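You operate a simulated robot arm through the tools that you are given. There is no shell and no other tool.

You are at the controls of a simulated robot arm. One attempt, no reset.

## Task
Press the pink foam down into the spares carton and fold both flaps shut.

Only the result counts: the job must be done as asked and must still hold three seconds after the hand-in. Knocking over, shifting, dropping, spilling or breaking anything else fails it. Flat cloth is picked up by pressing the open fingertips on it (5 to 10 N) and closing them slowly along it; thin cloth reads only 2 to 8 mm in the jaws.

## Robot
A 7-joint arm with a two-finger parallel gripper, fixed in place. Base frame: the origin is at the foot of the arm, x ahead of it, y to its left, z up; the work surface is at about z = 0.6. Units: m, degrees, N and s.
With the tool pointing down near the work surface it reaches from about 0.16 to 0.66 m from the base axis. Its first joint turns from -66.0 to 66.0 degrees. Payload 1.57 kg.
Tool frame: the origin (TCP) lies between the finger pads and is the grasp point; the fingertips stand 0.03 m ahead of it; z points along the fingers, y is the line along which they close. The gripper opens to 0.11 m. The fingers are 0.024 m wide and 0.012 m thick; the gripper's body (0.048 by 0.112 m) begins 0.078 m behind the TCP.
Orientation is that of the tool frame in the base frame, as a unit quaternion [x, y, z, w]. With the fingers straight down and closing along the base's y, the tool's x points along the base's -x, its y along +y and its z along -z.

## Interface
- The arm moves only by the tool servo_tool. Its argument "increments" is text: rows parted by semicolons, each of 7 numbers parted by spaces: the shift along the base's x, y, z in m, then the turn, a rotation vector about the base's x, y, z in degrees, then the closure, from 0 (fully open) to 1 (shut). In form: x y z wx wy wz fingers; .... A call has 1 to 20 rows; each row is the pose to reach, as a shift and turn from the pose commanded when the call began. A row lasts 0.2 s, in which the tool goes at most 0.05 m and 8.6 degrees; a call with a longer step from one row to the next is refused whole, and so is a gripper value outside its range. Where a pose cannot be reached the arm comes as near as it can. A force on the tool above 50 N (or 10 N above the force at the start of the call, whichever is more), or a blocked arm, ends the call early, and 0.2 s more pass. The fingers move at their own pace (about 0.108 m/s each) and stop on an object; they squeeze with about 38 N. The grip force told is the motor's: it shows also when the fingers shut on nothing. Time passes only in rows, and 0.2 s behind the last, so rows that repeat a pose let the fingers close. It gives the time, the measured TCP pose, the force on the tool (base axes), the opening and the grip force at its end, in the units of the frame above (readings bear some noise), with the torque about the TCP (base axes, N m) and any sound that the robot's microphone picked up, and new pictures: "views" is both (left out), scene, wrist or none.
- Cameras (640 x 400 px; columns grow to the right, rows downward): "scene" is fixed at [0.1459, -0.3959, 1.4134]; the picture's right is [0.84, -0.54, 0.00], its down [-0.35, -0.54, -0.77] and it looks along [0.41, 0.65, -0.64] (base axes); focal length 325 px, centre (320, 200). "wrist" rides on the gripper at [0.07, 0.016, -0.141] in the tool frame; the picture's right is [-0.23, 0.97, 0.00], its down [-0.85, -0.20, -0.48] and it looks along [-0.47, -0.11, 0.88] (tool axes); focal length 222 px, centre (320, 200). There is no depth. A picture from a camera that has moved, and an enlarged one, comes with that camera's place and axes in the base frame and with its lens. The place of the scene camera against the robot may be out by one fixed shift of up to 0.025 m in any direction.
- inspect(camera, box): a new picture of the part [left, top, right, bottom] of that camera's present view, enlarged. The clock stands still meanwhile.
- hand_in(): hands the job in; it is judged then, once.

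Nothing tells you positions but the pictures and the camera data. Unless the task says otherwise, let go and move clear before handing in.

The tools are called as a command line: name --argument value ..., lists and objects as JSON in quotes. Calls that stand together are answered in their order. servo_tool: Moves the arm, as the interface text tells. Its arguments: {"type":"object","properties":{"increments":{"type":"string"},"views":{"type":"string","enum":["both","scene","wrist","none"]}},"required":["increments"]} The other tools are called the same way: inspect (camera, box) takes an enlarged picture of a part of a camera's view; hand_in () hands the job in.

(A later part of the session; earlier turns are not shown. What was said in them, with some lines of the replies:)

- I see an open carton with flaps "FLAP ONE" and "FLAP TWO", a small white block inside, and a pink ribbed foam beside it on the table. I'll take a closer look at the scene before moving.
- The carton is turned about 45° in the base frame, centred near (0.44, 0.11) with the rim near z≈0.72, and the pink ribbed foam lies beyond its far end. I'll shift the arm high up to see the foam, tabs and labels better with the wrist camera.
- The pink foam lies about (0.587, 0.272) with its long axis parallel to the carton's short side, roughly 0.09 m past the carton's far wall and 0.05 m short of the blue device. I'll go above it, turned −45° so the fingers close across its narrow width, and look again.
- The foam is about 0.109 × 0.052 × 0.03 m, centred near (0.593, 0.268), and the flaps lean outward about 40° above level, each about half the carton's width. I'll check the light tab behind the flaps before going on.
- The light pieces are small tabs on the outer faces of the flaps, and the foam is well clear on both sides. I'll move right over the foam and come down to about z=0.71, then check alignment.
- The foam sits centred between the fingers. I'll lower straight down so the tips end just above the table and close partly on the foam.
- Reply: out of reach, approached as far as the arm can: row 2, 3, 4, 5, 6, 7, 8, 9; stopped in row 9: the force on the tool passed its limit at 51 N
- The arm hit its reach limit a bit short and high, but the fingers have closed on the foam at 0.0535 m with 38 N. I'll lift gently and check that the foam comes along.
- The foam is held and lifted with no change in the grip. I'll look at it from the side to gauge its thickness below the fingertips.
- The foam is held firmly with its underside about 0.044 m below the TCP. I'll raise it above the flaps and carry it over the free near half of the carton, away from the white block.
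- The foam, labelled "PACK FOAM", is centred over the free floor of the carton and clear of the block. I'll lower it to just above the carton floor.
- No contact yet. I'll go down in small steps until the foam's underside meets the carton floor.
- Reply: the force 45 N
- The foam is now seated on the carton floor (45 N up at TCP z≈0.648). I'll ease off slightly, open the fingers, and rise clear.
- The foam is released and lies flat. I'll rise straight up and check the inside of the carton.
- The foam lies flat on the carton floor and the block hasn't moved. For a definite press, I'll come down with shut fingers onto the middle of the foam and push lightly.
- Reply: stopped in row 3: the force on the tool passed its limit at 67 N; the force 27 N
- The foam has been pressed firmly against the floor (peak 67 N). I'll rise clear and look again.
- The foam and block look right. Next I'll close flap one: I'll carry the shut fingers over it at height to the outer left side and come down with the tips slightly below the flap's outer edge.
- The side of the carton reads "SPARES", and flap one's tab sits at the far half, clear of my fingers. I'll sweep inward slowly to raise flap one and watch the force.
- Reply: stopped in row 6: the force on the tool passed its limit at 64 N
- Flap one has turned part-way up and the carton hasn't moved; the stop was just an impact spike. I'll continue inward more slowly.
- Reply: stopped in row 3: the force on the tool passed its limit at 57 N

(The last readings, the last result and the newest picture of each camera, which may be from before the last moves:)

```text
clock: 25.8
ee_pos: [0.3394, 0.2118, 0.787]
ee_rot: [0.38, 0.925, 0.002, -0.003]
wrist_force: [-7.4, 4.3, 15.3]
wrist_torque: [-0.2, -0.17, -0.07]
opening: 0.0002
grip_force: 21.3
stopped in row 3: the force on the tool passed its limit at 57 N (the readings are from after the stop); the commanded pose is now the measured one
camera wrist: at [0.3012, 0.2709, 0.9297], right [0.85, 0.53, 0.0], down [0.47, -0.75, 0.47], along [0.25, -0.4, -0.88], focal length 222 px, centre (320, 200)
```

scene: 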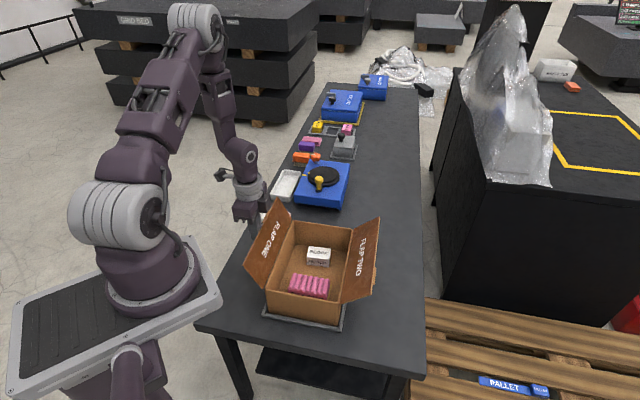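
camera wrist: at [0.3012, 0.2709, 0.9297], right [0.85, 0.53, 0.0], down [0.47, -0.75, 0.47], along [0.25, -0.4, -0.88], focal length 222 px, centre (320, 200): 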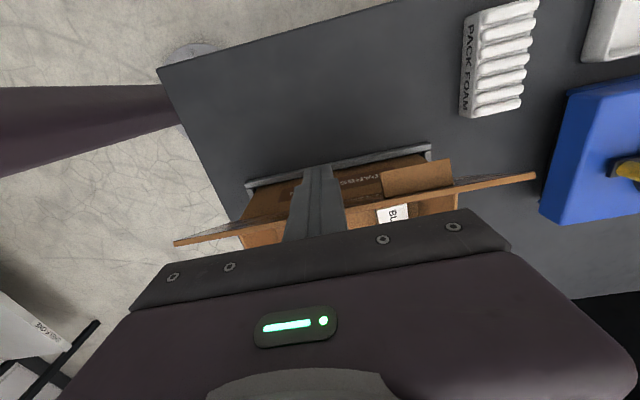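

The flap edge is now at about z=0.80 and seems to be catching on the wider shoulder of the fingers, pushing the tool up. I'll back off a little, raise the tool about 2 cm so only the slim tips touch, and push again.

servo_tool --increments "-0.004 0.004 0 0 0 0 1; -0.007 0.007 0.008 0 0 0 1; -0.007 0.007 0.016 0 0 0 1; -0.007 0.007 0.024 0 0 0 1; -0.003 0.003 0.024 0 0 0 1; 0 0 0.024 0 0 0 1; 0.002 -0.002 0.024 0 0 0 1; 0.004 -0.004 0.024 0 0 0 1" --views "both"

```text
clock: 27.6
ee_pos: [0.3439, 0.2075, 0.8104]
ee_rot: [0.38, 0.925, 0.003, -0.004]
wrist_force: [-0.5, 0.3, -0.7]
wrist_torque: [0.0, 0.0, 0.0]
opening: 0.0002
grip_force: 21.0
camera wrist: at [0.3057, 0.2665, 0.9533], right [0.85, 0.53, 0.0], down [0.47, -0.75, 0.47], along [0.25, -0.4, -0.88], focal length 222 px, centre (320, 200)
```

scene: 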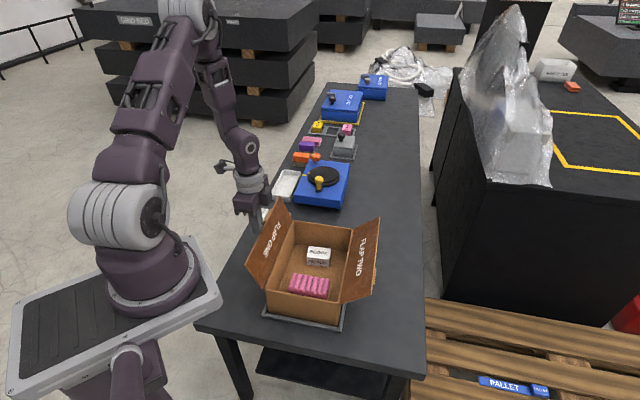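
wrist: 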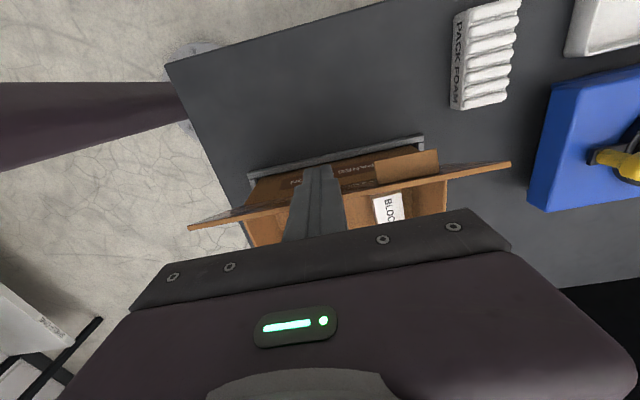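

The force is back to nothing and the flap is following (now about 114° from shut). I'll keep pushing inward slowly until it stands upright.

servo_tool --increments "0.003 -0.003 0 0 0 0 1; 0.006 -0.006 0 0 0 0 1; 0.009 -0.009 0 0 0 0 1; 0.012 -0.012 0 0 0 0 1; 0.015 -0.015 0 0 0 0 1; 0.018 -0.018 0 0 0 0 1; 0.021 -0.021 0 0 0 0 1; 0.024 -0.024 0 0 0 0 1; 0.027 -0.027 0 0 0 0 1" --views "both"

```text
clock: 29.6
ee_pos: [0.3713, 0.1808, 0.8103]
ee_rot: [0.38, 0.925, 0.002, -0.004]
wrist_force: [-0.8, 0.4, -0.2]
wrist_torque: [0.0, 0.02, 0.0]
opening: 0.0
grip_force: 21.6
camera wrist: at [0.3328, 0.2396, 0.9535], right [0.85, 0.53, 0.0], down [0.47, -0.75, 0.47], along [0.25, -0.4, -0.88], focal length 222 px, centre (320, 200)
```

scene: 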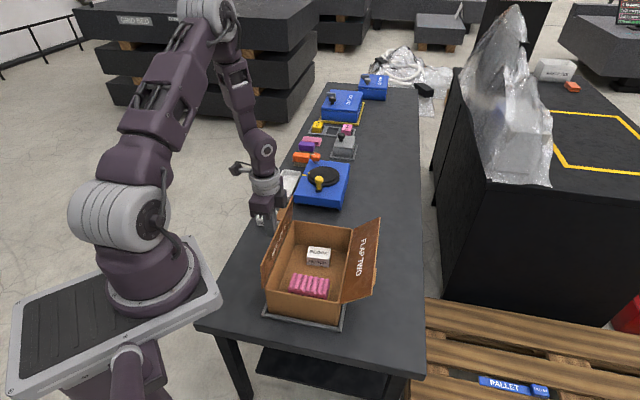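
wrist: 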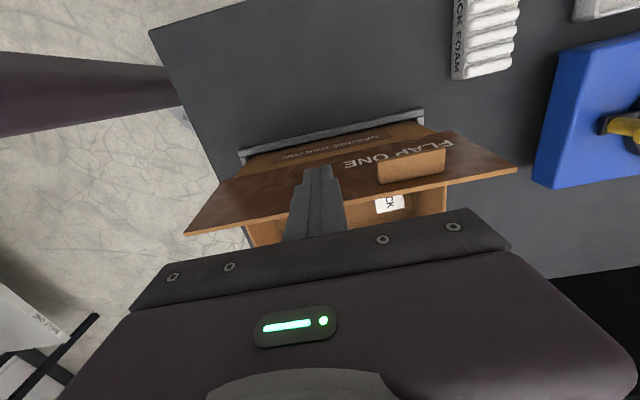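

Flap one is upright, and its outer face shows "FLAP ONE" with the tab. I'll follow an arc over the hinge to tip it inward.

servo_tool --increments "0.0057 -0.0057 0 0 0 0 1; 0.0113 -0.0113 0 0 0 0 1; 0.0166 -0.0166 -0.003 0 0 0 1; 0.0219 -0.0219 -0.007 0 0 0 1; 0.0269 -0.0269 -0.012 0 0 0 1; 0.0318 -0.0318 -0.017 0 0 0 1; 0.0354 -0.0354 -0.023 0 0 0 1; 0.0389 -0.0389 -0.03 0 0 0 1" --views "both"

```text
clock: 31.4
ee_pos: [0.4098, 0.1424, 0.7818]
ee_rot: [0.38, 0.925, 0.002, -0.004]
wrist_force: [0.8, 0.4, -0.4]
wrist_torque: [-0.01, -0.01, -0.02]
opening: 0.0003
grip_force: 21.3
camera wrist: at [0.3722, 0.2005, 0.9231], right [0.85, 0.53, 0.0], down [0.47, -0.75, 0.47], along [0.25, -0.4, -0.88], focal length 222 px, centre (320, 200)
```

scene: 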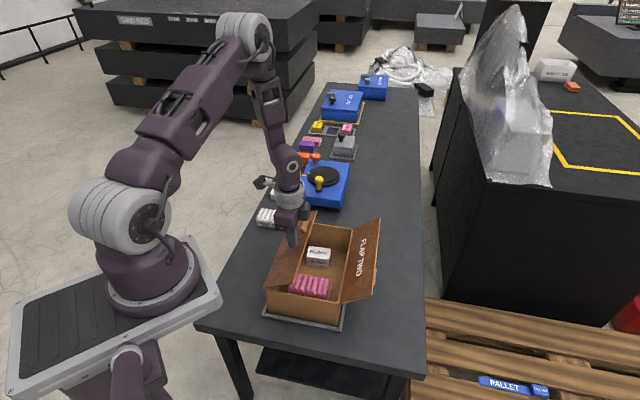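
wrist: 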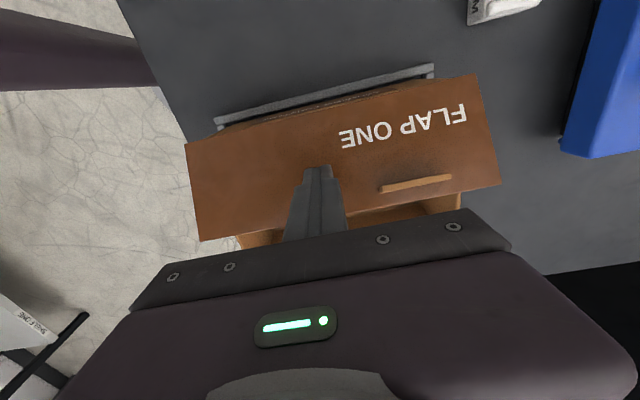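

The flap follows with almost no force. I'll bring it the rest of the way down to the rim.

servo_tool --increments "0.003 -0.003 -0.005 0 0 0 1; 0.006 -0.006 -0.01 0 0 0 1; 0.009 -0.009 -0.015 0 0 0 1; 0.011 -0.011 -0.02 0 0 0 1; 0.013 -0.013 -0.024 0 0 0 1; 0.014 -0.014 -0.028 0 0 0 1; 0.014 -0.014 -0.028 0 0 0 1" --views "both"

```text
clock: 33.0
ee_pos: [0.425, 0.1269, 0.7522]
ee_rot: [0.381, 0.925, 0.002, -0.004]
wrist_force: [0.6, -1.0, 0.0]
wrist_torque: [-0.01, -0.03, -0.02]
opening: 0.0
grip_force: 21.6
camera wrist: at [0.3859, 0.1866, 0.8953], right [0.85, 0.53, 0.0], down [0.47, -0.75, 0.47], along [0.25, -0.4, -0.88], focal length 222 px, centre (320, 200)
```

scene: 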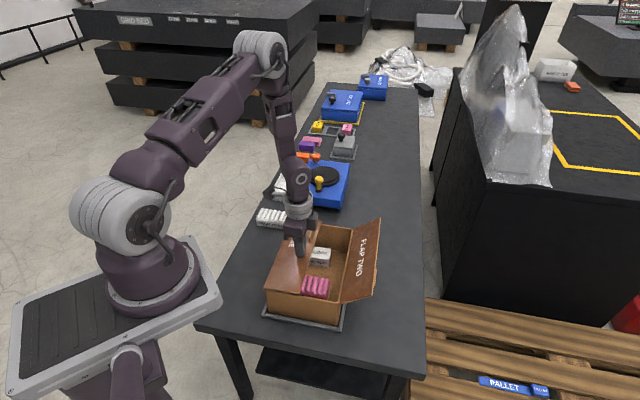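
wrist: 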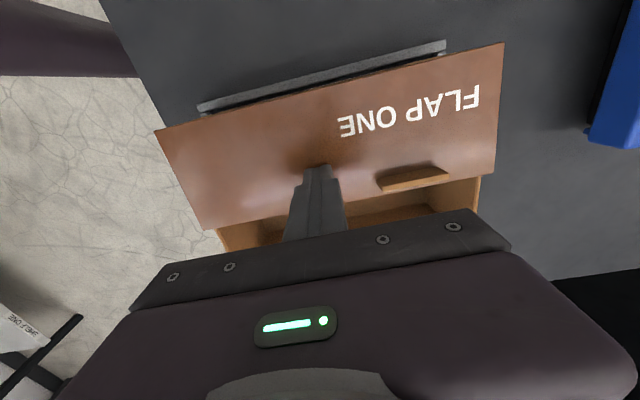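

inspect --camera "scene" --box '[240, 200, 390, 330]'

inspect --camera "wrist" --box '[140, 30, 520, 260]'

```text
3.08 times, centred on (315, 265) of scene
camera zoom: at [0.1459, -0.3959, 1.4134], right [0.84, -0.54, 0.0], down [-0.35, -0.54, -0.77], along [0.41, 0.65, -0.64], focal length 1001 px, centre (335, 0)
```

zoom: 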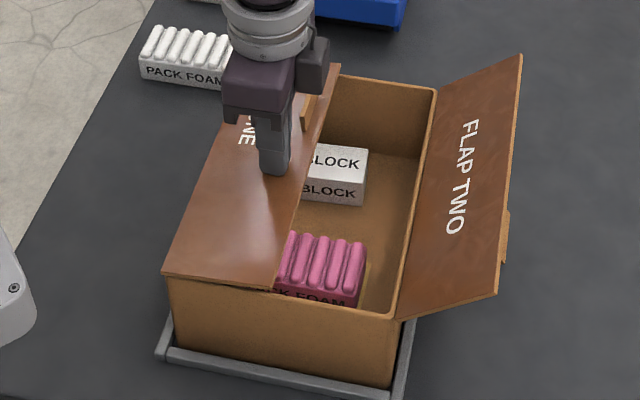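

```text
1.68 times, centred on (330, 145) of wrist
camera zoom: at [0.3859, 0.1866, 0.8953], right [0.85, 0.53, 0.0], down [0.47, -0.75, 0.47], along [0.25, -0.4, -0.88], focal length 374 px, centre (303, 293)
```

zoom: 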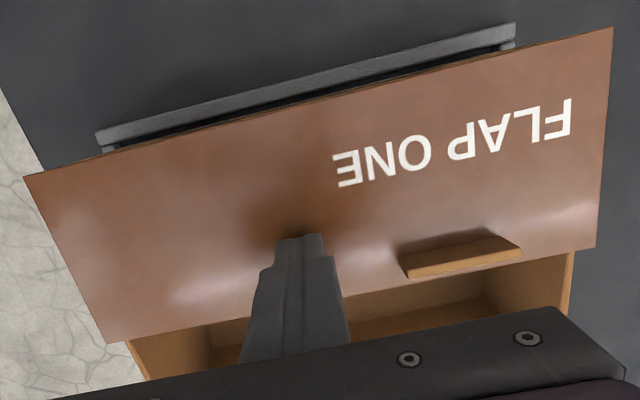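

Flap one is almost level with the rim. I'll press down in small steps until I feel it seat.

servo_tool --increments "0 0 -0.002 0 0 0 1; 0 0 -0.004 0 0 0 1; 0 0 -0.006 0 0 0 1; 0 0 -0.006 0 0 0 1" --views "wrist"

```text
clock: 34.0
ee_pos: [0.4239, 0.1277, 0.747]
ee_rot: [0.38, 0.925, 0.002, -0.004]
wrist_force: [1.2, -0.1, -0.1]
wrist_torque: [-0.02, 0.0, -0.04]
opening: 0.0001
grip_force: 21.5
camera wrist: at [0.3859, 0.1866, 0.8895], right [0.85, 0.53, 0.0], down [0.47, -0.75, 0.47], along [0.25, -0.4, -0.88], focal length 222 px, centre (320, 200)
```

wrist: 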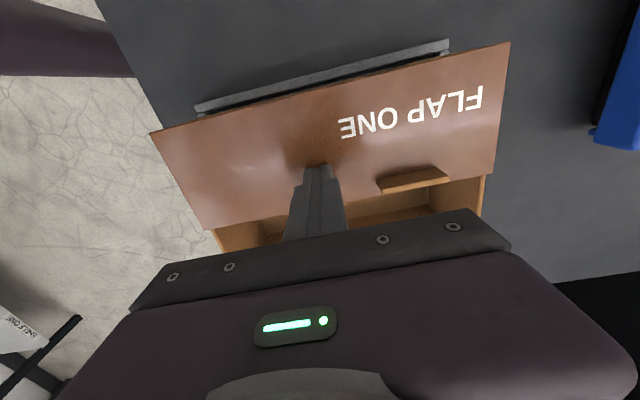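

servo_tool --increments "0 0 -0.002 0 0 0 1; 0 0 -0.003 0 0 0 1; 0 0 -0.004 0 0 0 1; 0 0 -0.004 0 0 0 1" --views "none"

inspect --camera "scene" --box '[240, 200, 390, 330]'

```text
clock: 34.8
ee_pos: [0.4238, 0.1271, 0.7456]
ee_rot: [0.381, 0.924, 0.002, -0.004]
wrist_force: [-5.0, -3.7, 23.5]
wrist_torque: [-0.06, 0.19, 0.02]
opening: 0.0
grip_force: 20.9
stopped in row 3: the force on the tool passed its limit at 54 N (the readings are from after the stop); the commanded pose is now the measured one
```

```text
3.08 times, centred on (315, 265) of scene
camera zoom: at [0.145, -0.3961, 1.4134], right [0.84, -0.54, 0.0], down [-0.35, -0.54, -0.77], along [0.41, 0.65, -0.64], focal length 1001 px, centre (335, 0)
```

zoom: 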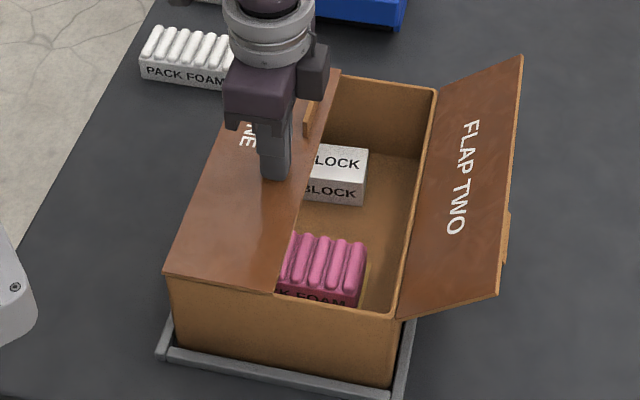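

Flap one has seated on the rim (solid stop at tip z≈0.716). I'll lift slightly and see if it stays shut.

servo_tool --increments "0 0 0.004 0 0 0 1; 0 0 0.012 0 0 0 1; 0 0 0.025 0 0 0 1; 0 0 0.04 0 0 0 1; 0 0 0.04 0 0 0 1" --views "both"

inspect --camera "scene" --box '[240, 200, 390, 330]'

```text
clock: 36.0
ee_pos: [0.4236, 0.1272, 0.7839]
ee_rot: [0.381, 0.925, 0.003, -0.002]
wrist_force: [-0.2, 0.0, 0.8]
wrist_torque: [0.01, 0.01, -0.02]
opening: 0.0001
grip_force: 21.1
camera wrist: at [0.3864, 0.1863, 0.9267], right [0.85, 0.53, 0.0], down [0.47, -0.75, 0.47], along [0.25, -0.4, -0.88], focal length 222 px, centre (320, 200)
```

scene: 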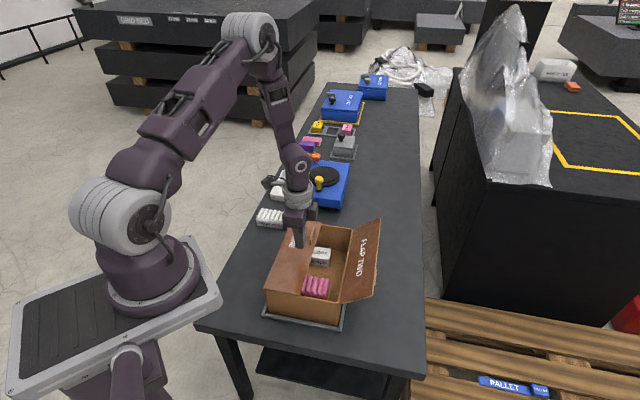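
wrist: 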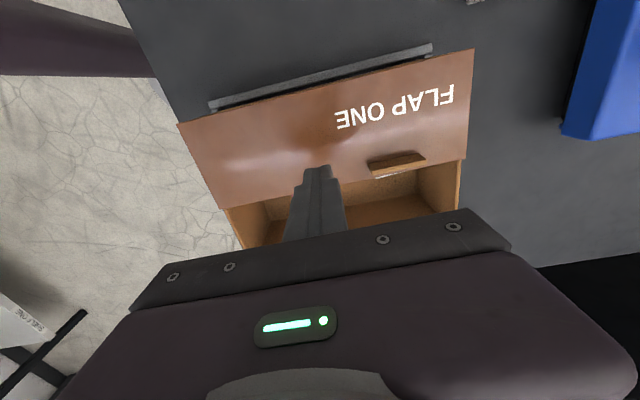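

```text
3.08 times, centred on (315, 265) of scene
camera zoom: at [0.1459, -0.3959, 1.4134], right [0.84, -0.54, 0.0], down [-0.35, -0.54, -0.77], along [0.41, 0.65, -0.64], focal length 1001 px, centre (335, 0)
```

zoom: 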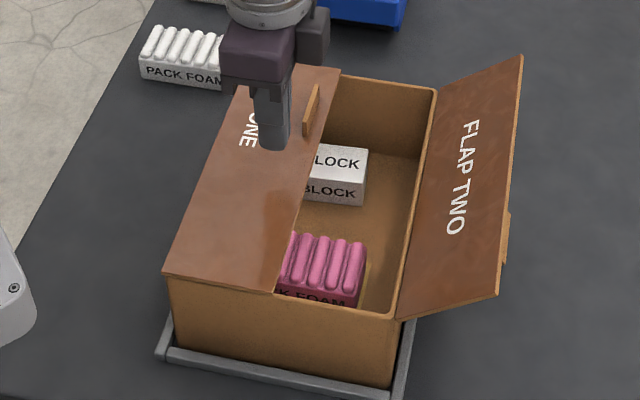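

Flap one stays shut on its own. Now I'll go up and over to the far right side of the carton to bring the tips just under flap two's outer edge.

servo_tool --increments "0 0 0.045 0 0 0 1; 0 0 0.09 0 0 0 1; 0.031 -0.026 0.09 0 0 0 1; 0.062 -0.052 0.09 0 0 0 1; 0.093 -0.078 0.09 0 0 0 1; 0.124 -0.104 0.09 0 0 0 1; 0.155 -0.13 0.09 0 0 0 1; 0.1844 -0.1566 0.09 0 0 0 1; 0.1844 -0.1566 0.06 0 0 0 1; 0.1844 -0.1566 0.03 0 0 0 1; 0.1844 -0.1566 0.006 0 0 0 1; 0.1844 -0.1566 0.006 0 0 0 1" --views "both"

inspect --camera "scene" --box '[240, 180, 440, 330]'

```text
clock: 38.6
ee_pos: [0.6094, -0.0279, 0.788]
ee_rot: [0.38, 0.925, 0.004, -0.004]
wrist_force: [-0.6, -0.8, -0.6]
wrist_torque: [-0.02, -0.01, -0.02]
opening: 0.0
grip_force: 21.5
camera wrist: at [0.5705, 0.0304, 0.9317], right [0.85, 0.53, 0.0], down [0.47, -0.75, 0.47], along [0.25, -0.4, -0.88], focal length 222 px, centre (320, 200)
```

scene: 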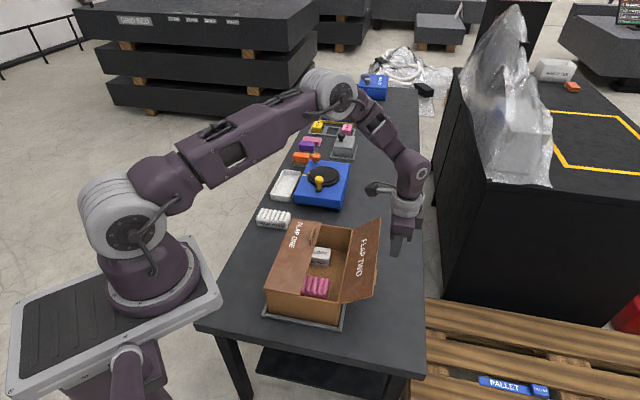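
wrist: 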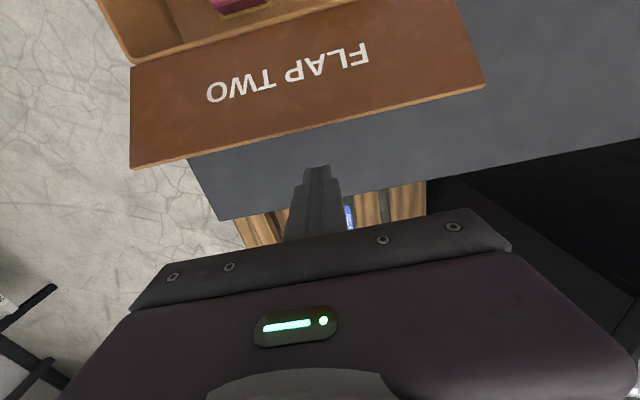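

```text
2.67 times, centred on (340, 255) of scene
camera zoom: at [0.1459, -0.3959, 1.4134], right [0.84, -0.54, 0.0], down [-0.35, -0.54, -0.77], along [0.41, 0.65, -0.64], focal length 868 px, centre (267, 53)
```

zoom: 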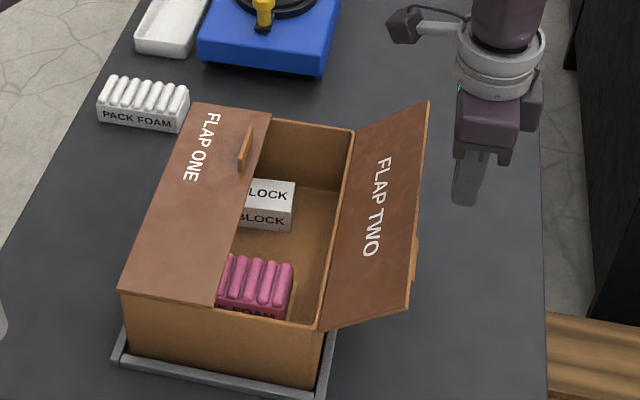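

The fingers are outside flap two, tips about 2 cm below its edge (edge at z≈0.778) and clear of its tab. I'll sweep inward slowly while rising so the edge stays on the slim tips.

servo_tool --increments "-0.0085 0.0085 0 0 0 0 1; -0.017 0.017 0 0 0 0 1; -0.0205 0.0205 0 0 0 0 1; -0.0233 0.0233 0.001 0 0 0 1; -0.0262 0.0262 0.003 0 0 0 1; -0.029 0.029 0.005 0 0 0 1; -0.0318 0.0318 0.007 0 0 0 1; -0.0346 0.0346 0.01 0 0 0 1; -0.0375 0.0375 0.013 0 0 0 1; -0.0403 0.0403 0.016 0 0 0 1; -0.0431 0.0431 0.019 0 0 0 1; -0.046 0.046 0.022 0 0 0 1" --views "both"

inspect --camera "scene" --box '[240, 180, 440, 330]'

```text
clock: 41.2
ee_pos: [0.5629, 0.0157, 0.8124]
ee_rot: [0.38, 0.925, 0.004, -0.002]
wrist_force: [0.5, 0.3, -1.0]
wrist_torque: [0.02, 0.0, 0.0]
opening: 0.0002
grip_force: 21.2
camera wrist: at [0.5247, 0.076, 0.9551], right [0.85, 0.53, 0.0], down [0.47, -0.75, 0.47], along [0.25, -0.4, -0.88], focal length 222 px, centre (320, 200)
```

scene: 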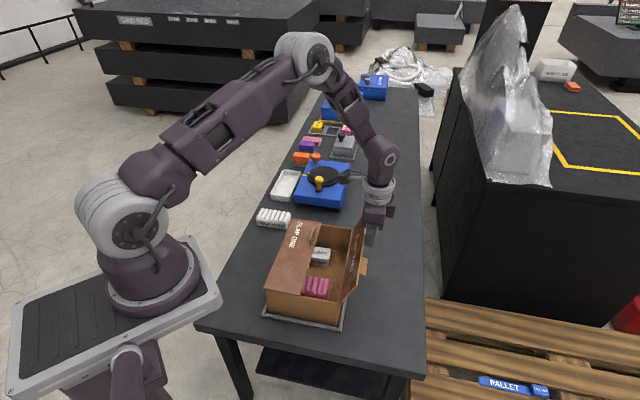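
wrist: 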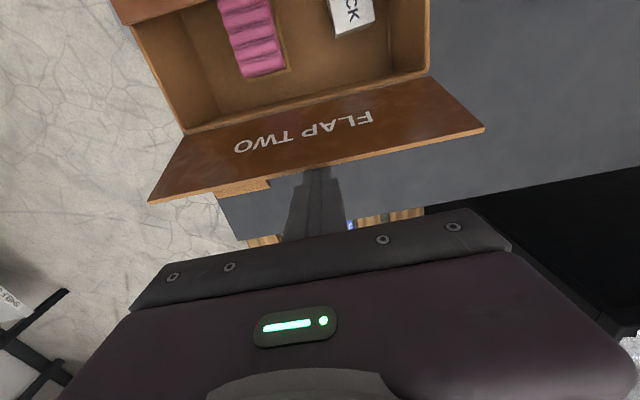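

```text
2.67 times, centred on (340, 255) of scene
camera zoom: at [0.1459, -0.3959, 1.4134], right [0.84, -0.54, 0.0], down [-0.35, -0.54, -0.77], along [0.41, 0.65, -0.64], focal length 868 px, centre (267, 53)
```

zoom: 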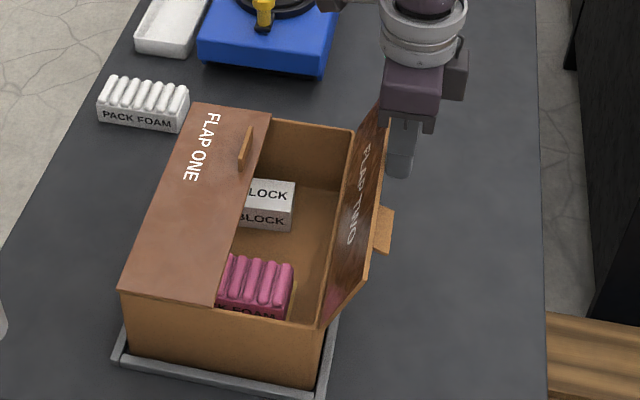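

Flap two follows smoothly with no strain. I'll continue inward until it stands upright.

servo_tool --increments "-0.0035 0.0035 0 0 0 0 1; -0.007 0.007 0 0 0 0 1; -0.0105 0.0105 0 0 0 0 1; -0.014 0.014 0 0 0 0 1; -0.0175 0.0175 0 0 0 0 1; -0.021 0.021 0 0 0 0 1; -0.0245 0.0245 0 0 0 0 1; -0.028 0.028 0 0 0 0 1; -0.0315 0.0315 0 0 0 0 1" --views "both"

inspect --camera "scene" --box '[240, 180, 440, 330]'

```text
clock: 43.2
ee_pos: [0.5316, 0.048, 0.8126]
ee_rot: [0.381, 0.925, 0.003, -0.002]
wrist_force: [0.0, 0.5, 0.6]
wrist_torque: [0.03, -0.03, 0.01]
opening: 0.0002
grip_force: 20.9
camera wrist: at [0.4931, 0.1075, 0.9549], right [0.85, 0.53, 0.0], down [0.47, -0.75, 0.47], along [0.25, -0.4, -0.88], focal length 222 px, centre (320, 200)
```

scene: 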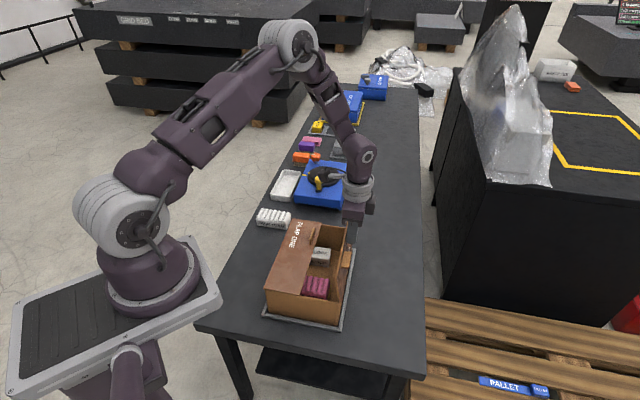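
wrist: 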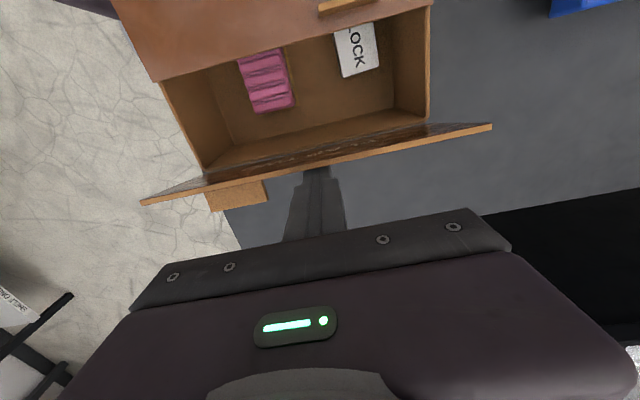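

```text
2.67 times, centred on (340, 255) of scene
camera zoom: at [0.1459, -0.3959, 1.4134], right [0.84, -0.54, 0.0], down [-0.35, -0.54, -0.77], along [0.41, 0.65, -0.64], focal length 868 px, centre (267, 53)
```

zoom: 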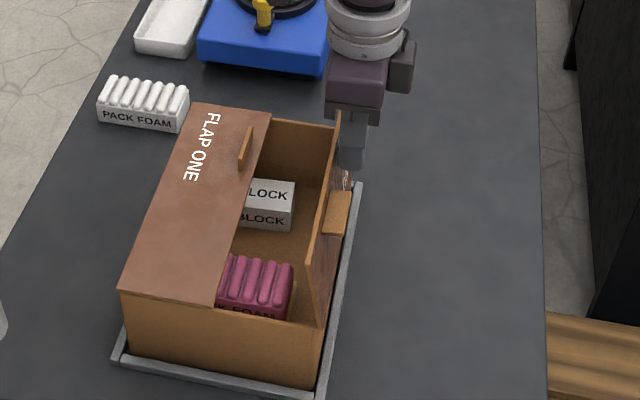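

Flap two is upright. I'll arc it inward over its hinge as I did with flap one.

servo_tool --increments "-0.0042 0.0042 0 0 0 0 1; -0.0092 0.0092 0 0 0 0 1; -0.0148 0.0148 0 0 0 0 1; -0.0202 0.0202 -0.003 0 0 0 1; -0.0255 0.0255 -0.008 0 0 0 1; -0.0304 0.0304 -0.014 0 0 0 1; -0.0354 0.0354 -0.019 0 0 0 1; -0.0389 0.0389 -0.025 0 0 0 1; -0.0424 0.0424 -0.032 0 0 0 1" --views "both"

inspect --camera "scene" --box '[240, 180, 440, 330]'

```text
clock: 45.2
ee_pos: [0.4882, 0.0917, 0.781]
ee_rot: [0.38, 0.925, 0.004, -0.003]
wrist_force: [0.4, -0.2, 0.1]
wrist_torque: [0.03, 0.01, -0.02]
opening: 0.0003
grip_force: 21.5
camera wrist: at [0.4503, 0.1502, 0.9229], right [0.85, 0.53, 0.0], down [0.47, -0.75, 0.47], along [0.25, -0.4, -0.88], focal length 222 px, centre (320, 200)
```

scene: 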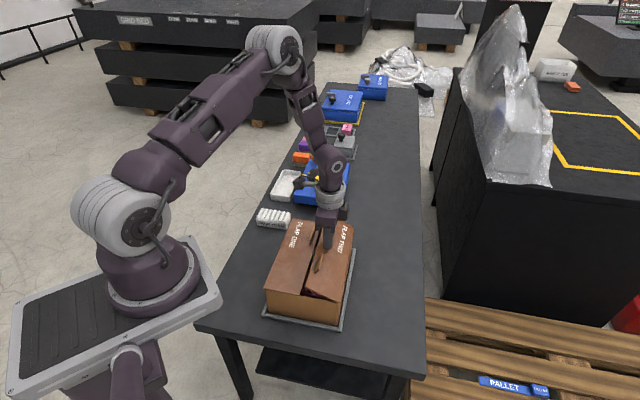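
wrist: 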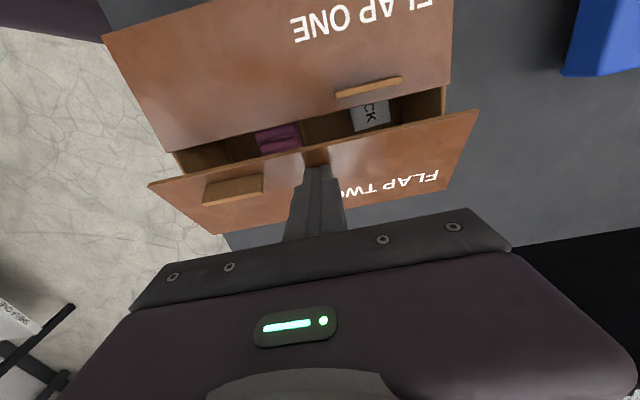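

```text
2.67 times, centred on (340, 255) of scene
camera zoom: at [0.1459, -0.3959, 1.4134], right [0.84, -0.54, 0.0], down [-0.35, -0.54, -0.77], along [0.41, 0.65, -0.64], focal length 868 px, centre (267, 53)
```

zoom: 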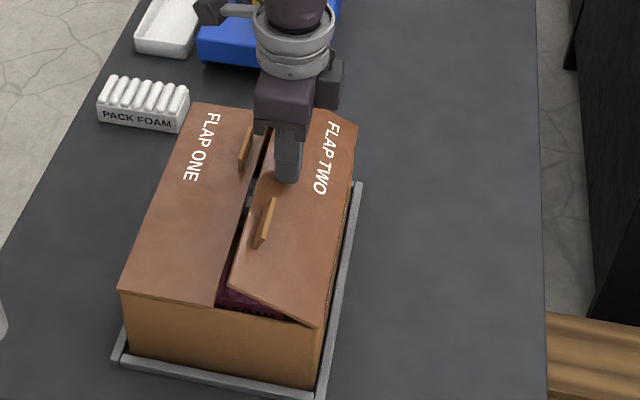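

Flap two is coming down beside flap one with a clean gap. I'll lower it to the rim.

servo_tool --increments "-0.003 0.003 -0.005 0 0 0 1; -0.005 0.005 -0.01 0 0 0 1; -0.007 0.007 -0.015 0 0 0 1; -0.009 0.009 -0.02 0 0 0 1; -0.01 0.01 -0.024 0 0 0 1; -0.011 0.011 -0.028 0 0 0 1; -0.011 0.011 -0.031 0 0 0 1; -0.011 0.011 -0.031 0 0 0 1" --views "both"

inspect --camera "scene" --box '[240, 180, 440, 330]'

```text
clock: 47.0
ee_pos: [0.4775, 0.1013, 0.7492]
ee_rot: [0.379, 0.925, 0.003, -0.004]
wrist_force: [0.3, -0.3, -1.0]
wrist_torque: [0.02, 0.02, 0.0]
opening: 0.0
grip_force: 21.1
camera wrist: at [0.4398, 0.1611, 0.8915], right [0.85, 0.53, 0.0], down [0.47, -0.75, 0.47], along [0.25, -0.4, -0.88], focal length 222 px, centre (320, 200)
```

scene: 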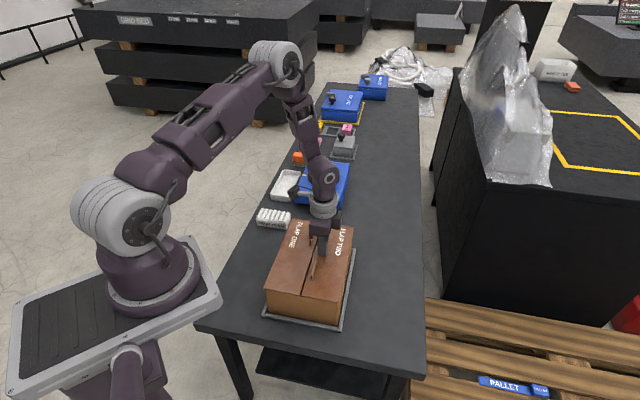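
wrist: 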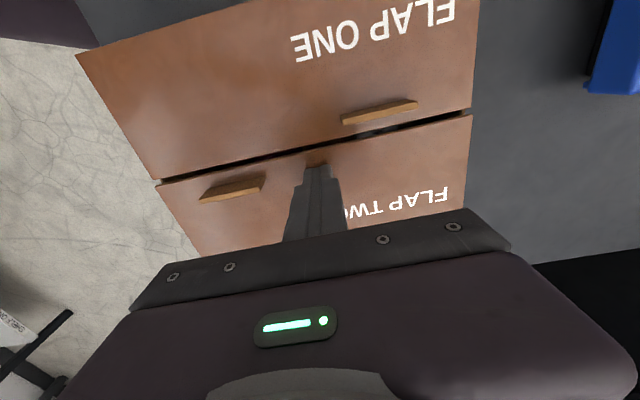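

```text
2.67 times, centred on (340, 255) of scene
camera zoom: at [0.1459, -0.3959, 1.4134], right [0.84, -0.54, 0.0], down [-0.35, -0.54, -0.77], along [0.41, 0.65, -0.64], focal length 868 px, centre (267, 53)
```

zoom: 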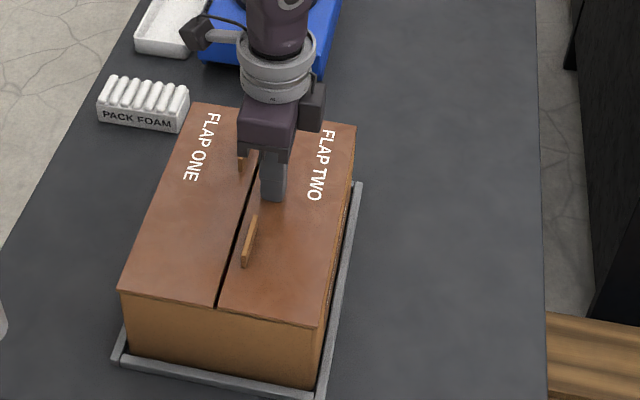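

Both flaps look nearly level now. I'll press flap two down in millimetre steps until it seats on the rim.

servo_tool --increments "0 0 -0.001 0 0 0 1; 0 0 -0.002 0 0 0 1; 0 0 -0.003 0 0 0 1; 0 0 -0.004 0 0 0 1; 0 0 -0.005 0 0 0 1" --views "none"

```text
clock: 48.2
ee_pos: [0.4785, 0.101, 0.7453]
ee_rot: [0.38, 0.925, 0.003, -0.003]
wrist_force: [-6.2, 0.6, 30.8]
wrist_torque: [-0.22, -0.02, -0.04]
opening: 0.0
grip_force: 21.6
```

Flap two has seated (31 N). I'll lift clear straight up and check that both flaps stay shut.

servo_tool --increments "0 0 0.005 0 0 0 1; 0 0 0.015 0 0 0 1; 0 0 0.04 0 0 0 1; 0 0 0.08 0 0 0 1; 0 0 0.12 0 0 0 1; 0 0 0.16 0 0 0 1; 0 0 0.2 0 0 0 1; 0 0 0.2 0 0 0 1" --views "both"

inspect --camera "scene" --box '[240, 180, 440, 330]'

inspect --camera "wrist" --box '[140, 0, 560, 260]'

```text
clock: 50.0
ee_pos: [0.478, 0.1014, 0.9437]
ee_rot: [0.38, 0.925, 0.003, -0.003]
wrist_force: [-0.3, 0.5, 0.4]
wrist_torque: [0.0, -0.01, 0.01]
opening: 0.0
grip_force: 21.4
camera wrist: at [0.4397, 0.1618, 1.0871], right [0.85, 0.53, 0.0], down [0.47, -0.75, 0.47], along [0.25, -0.4, -0.88], focal length 222 px, centre (320, 200)
```

scene: 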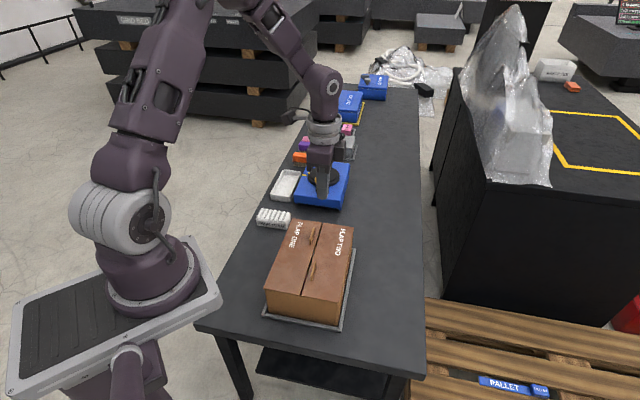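
wrist: 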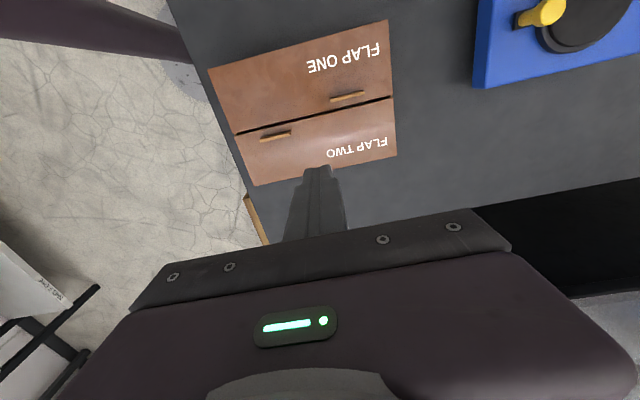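

```text
2.67 times, centred on (340, 255) of scene
camera zoom: at [0.1459, -0.3959, 1.4134], right [0.84, -0.54, 0.0], down [-0.35, -0.54, -0.77], along [0.41, 0.65, -0.64], focal length 868 px, centre (267, 53)
```

zoom: 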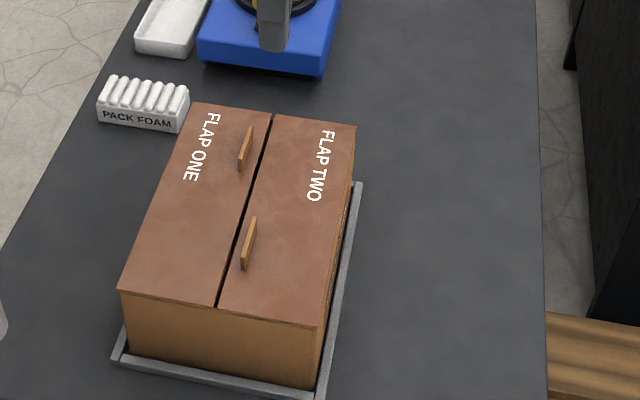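

```text
1.52 times, centred on (350, 130) of wrist
camera zoom: at [0.4397, 0.1618, 1.0871], right [0.85, 0.53, 0.0], down [0.47, -0.75, 0.47], along [0.25, -0.4, -0.88], focal length 338 px, centre (274, 307)
```

zoom: 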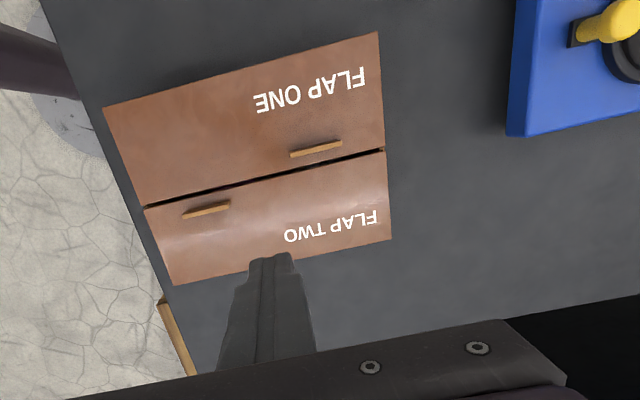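

Both flaps are shut and level, the carton hasn't moved and nothing else was disturbed. I'll wait a few seconds with the arm clear to make sure they don't spring back.

servo_tool --increments "0 0 0 0 0 0 1; 0 0 0.02 0 0 0 1; 0 0 0.02 0 0 0 1; 0 0 0.02 0 0 0 1; 0 0 0.02 0 0 0 1; 0 0 0.02 0 0 0 1; 0 0 0.02 0 0 0 1; 0 0 0.02 0 0 0 1; 0 0 0.02 0 0 0 1; 0 0 0.02 0 0 0 1; 0 0 0.02 0 0 0 1; 0 0 0.02 0 0 0 1; 0 0 0.02 0 0 0 1; 0 0 0.02 0 0 0 1; 0 0 0.02 0 0 0 1; 0 0 0.02 0 0 0 1; 0 0 0.02 0 0 0 1; 0 0 0.02 0 0 0 1; 0 0 0.02 0 0 0 1" --views "scene"

inspect --camera "scene" --box '[240, 180, 440, 330]'

```text
clock: 54.0
ee_pos: [0.4791, 0.1025, 0.9636]
ee_rot: [0.38, 0.925, 0.003, -0.003]
wrist_force: [0.5, 0.1, -0.3]
wrist_torque: [0.02, 0.0, 0.0]
opening: 0.0
grip_force: 20.8
```

scene: 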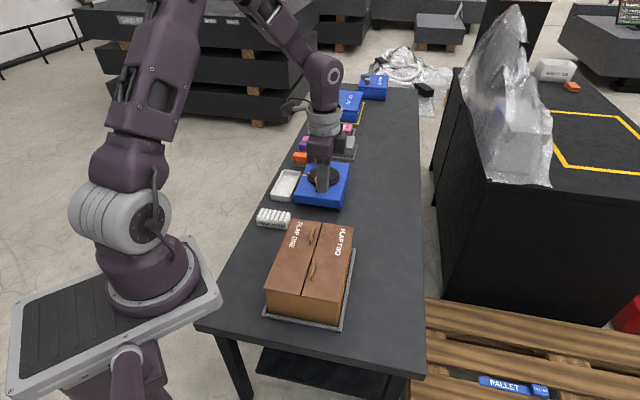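

```text
2.67 times, centred on (340, 255) of scene
camera zoom: at [0.1459, -0.3959, 1.4134], right [0.84, -0.54, 0.0], down [-0.35, -0.54, -0.77], along [0.41, 0.65, -0.64], focal length 868 px, centre (267, 53)
```

zoom: 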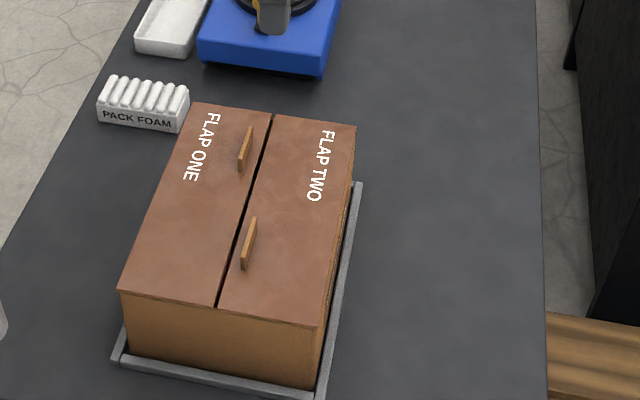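

The pink foam is inside the carton, both flaps have stayed flat for four seconds, and the arm is clear. I'm handing in the job.

hand_in

```text
The job is handed in.
```

The pink foam is pressed down onto the floor of the spares carton beside the white block, and both flaps are folded shut. I handed the job in and haven't seen the verdict.

- **Foam:** I set it flat on the carton floor and pressed it in (peak force about 67 N). The block had not moved when I last saw it, before the flaps closed.
- **Flaps:** Each one seated firmly on the rim. They stayed flat for the four seconds I watched with the arm clear.
- **Surroundings:** In the pictures the carton had not shifted and nothing else on the table looked disturbed. While I was raising flap one, its edge caught on the fingers and the force spiked to 57–64 N. I backed off and raised the tool, and it went smoothly after that.
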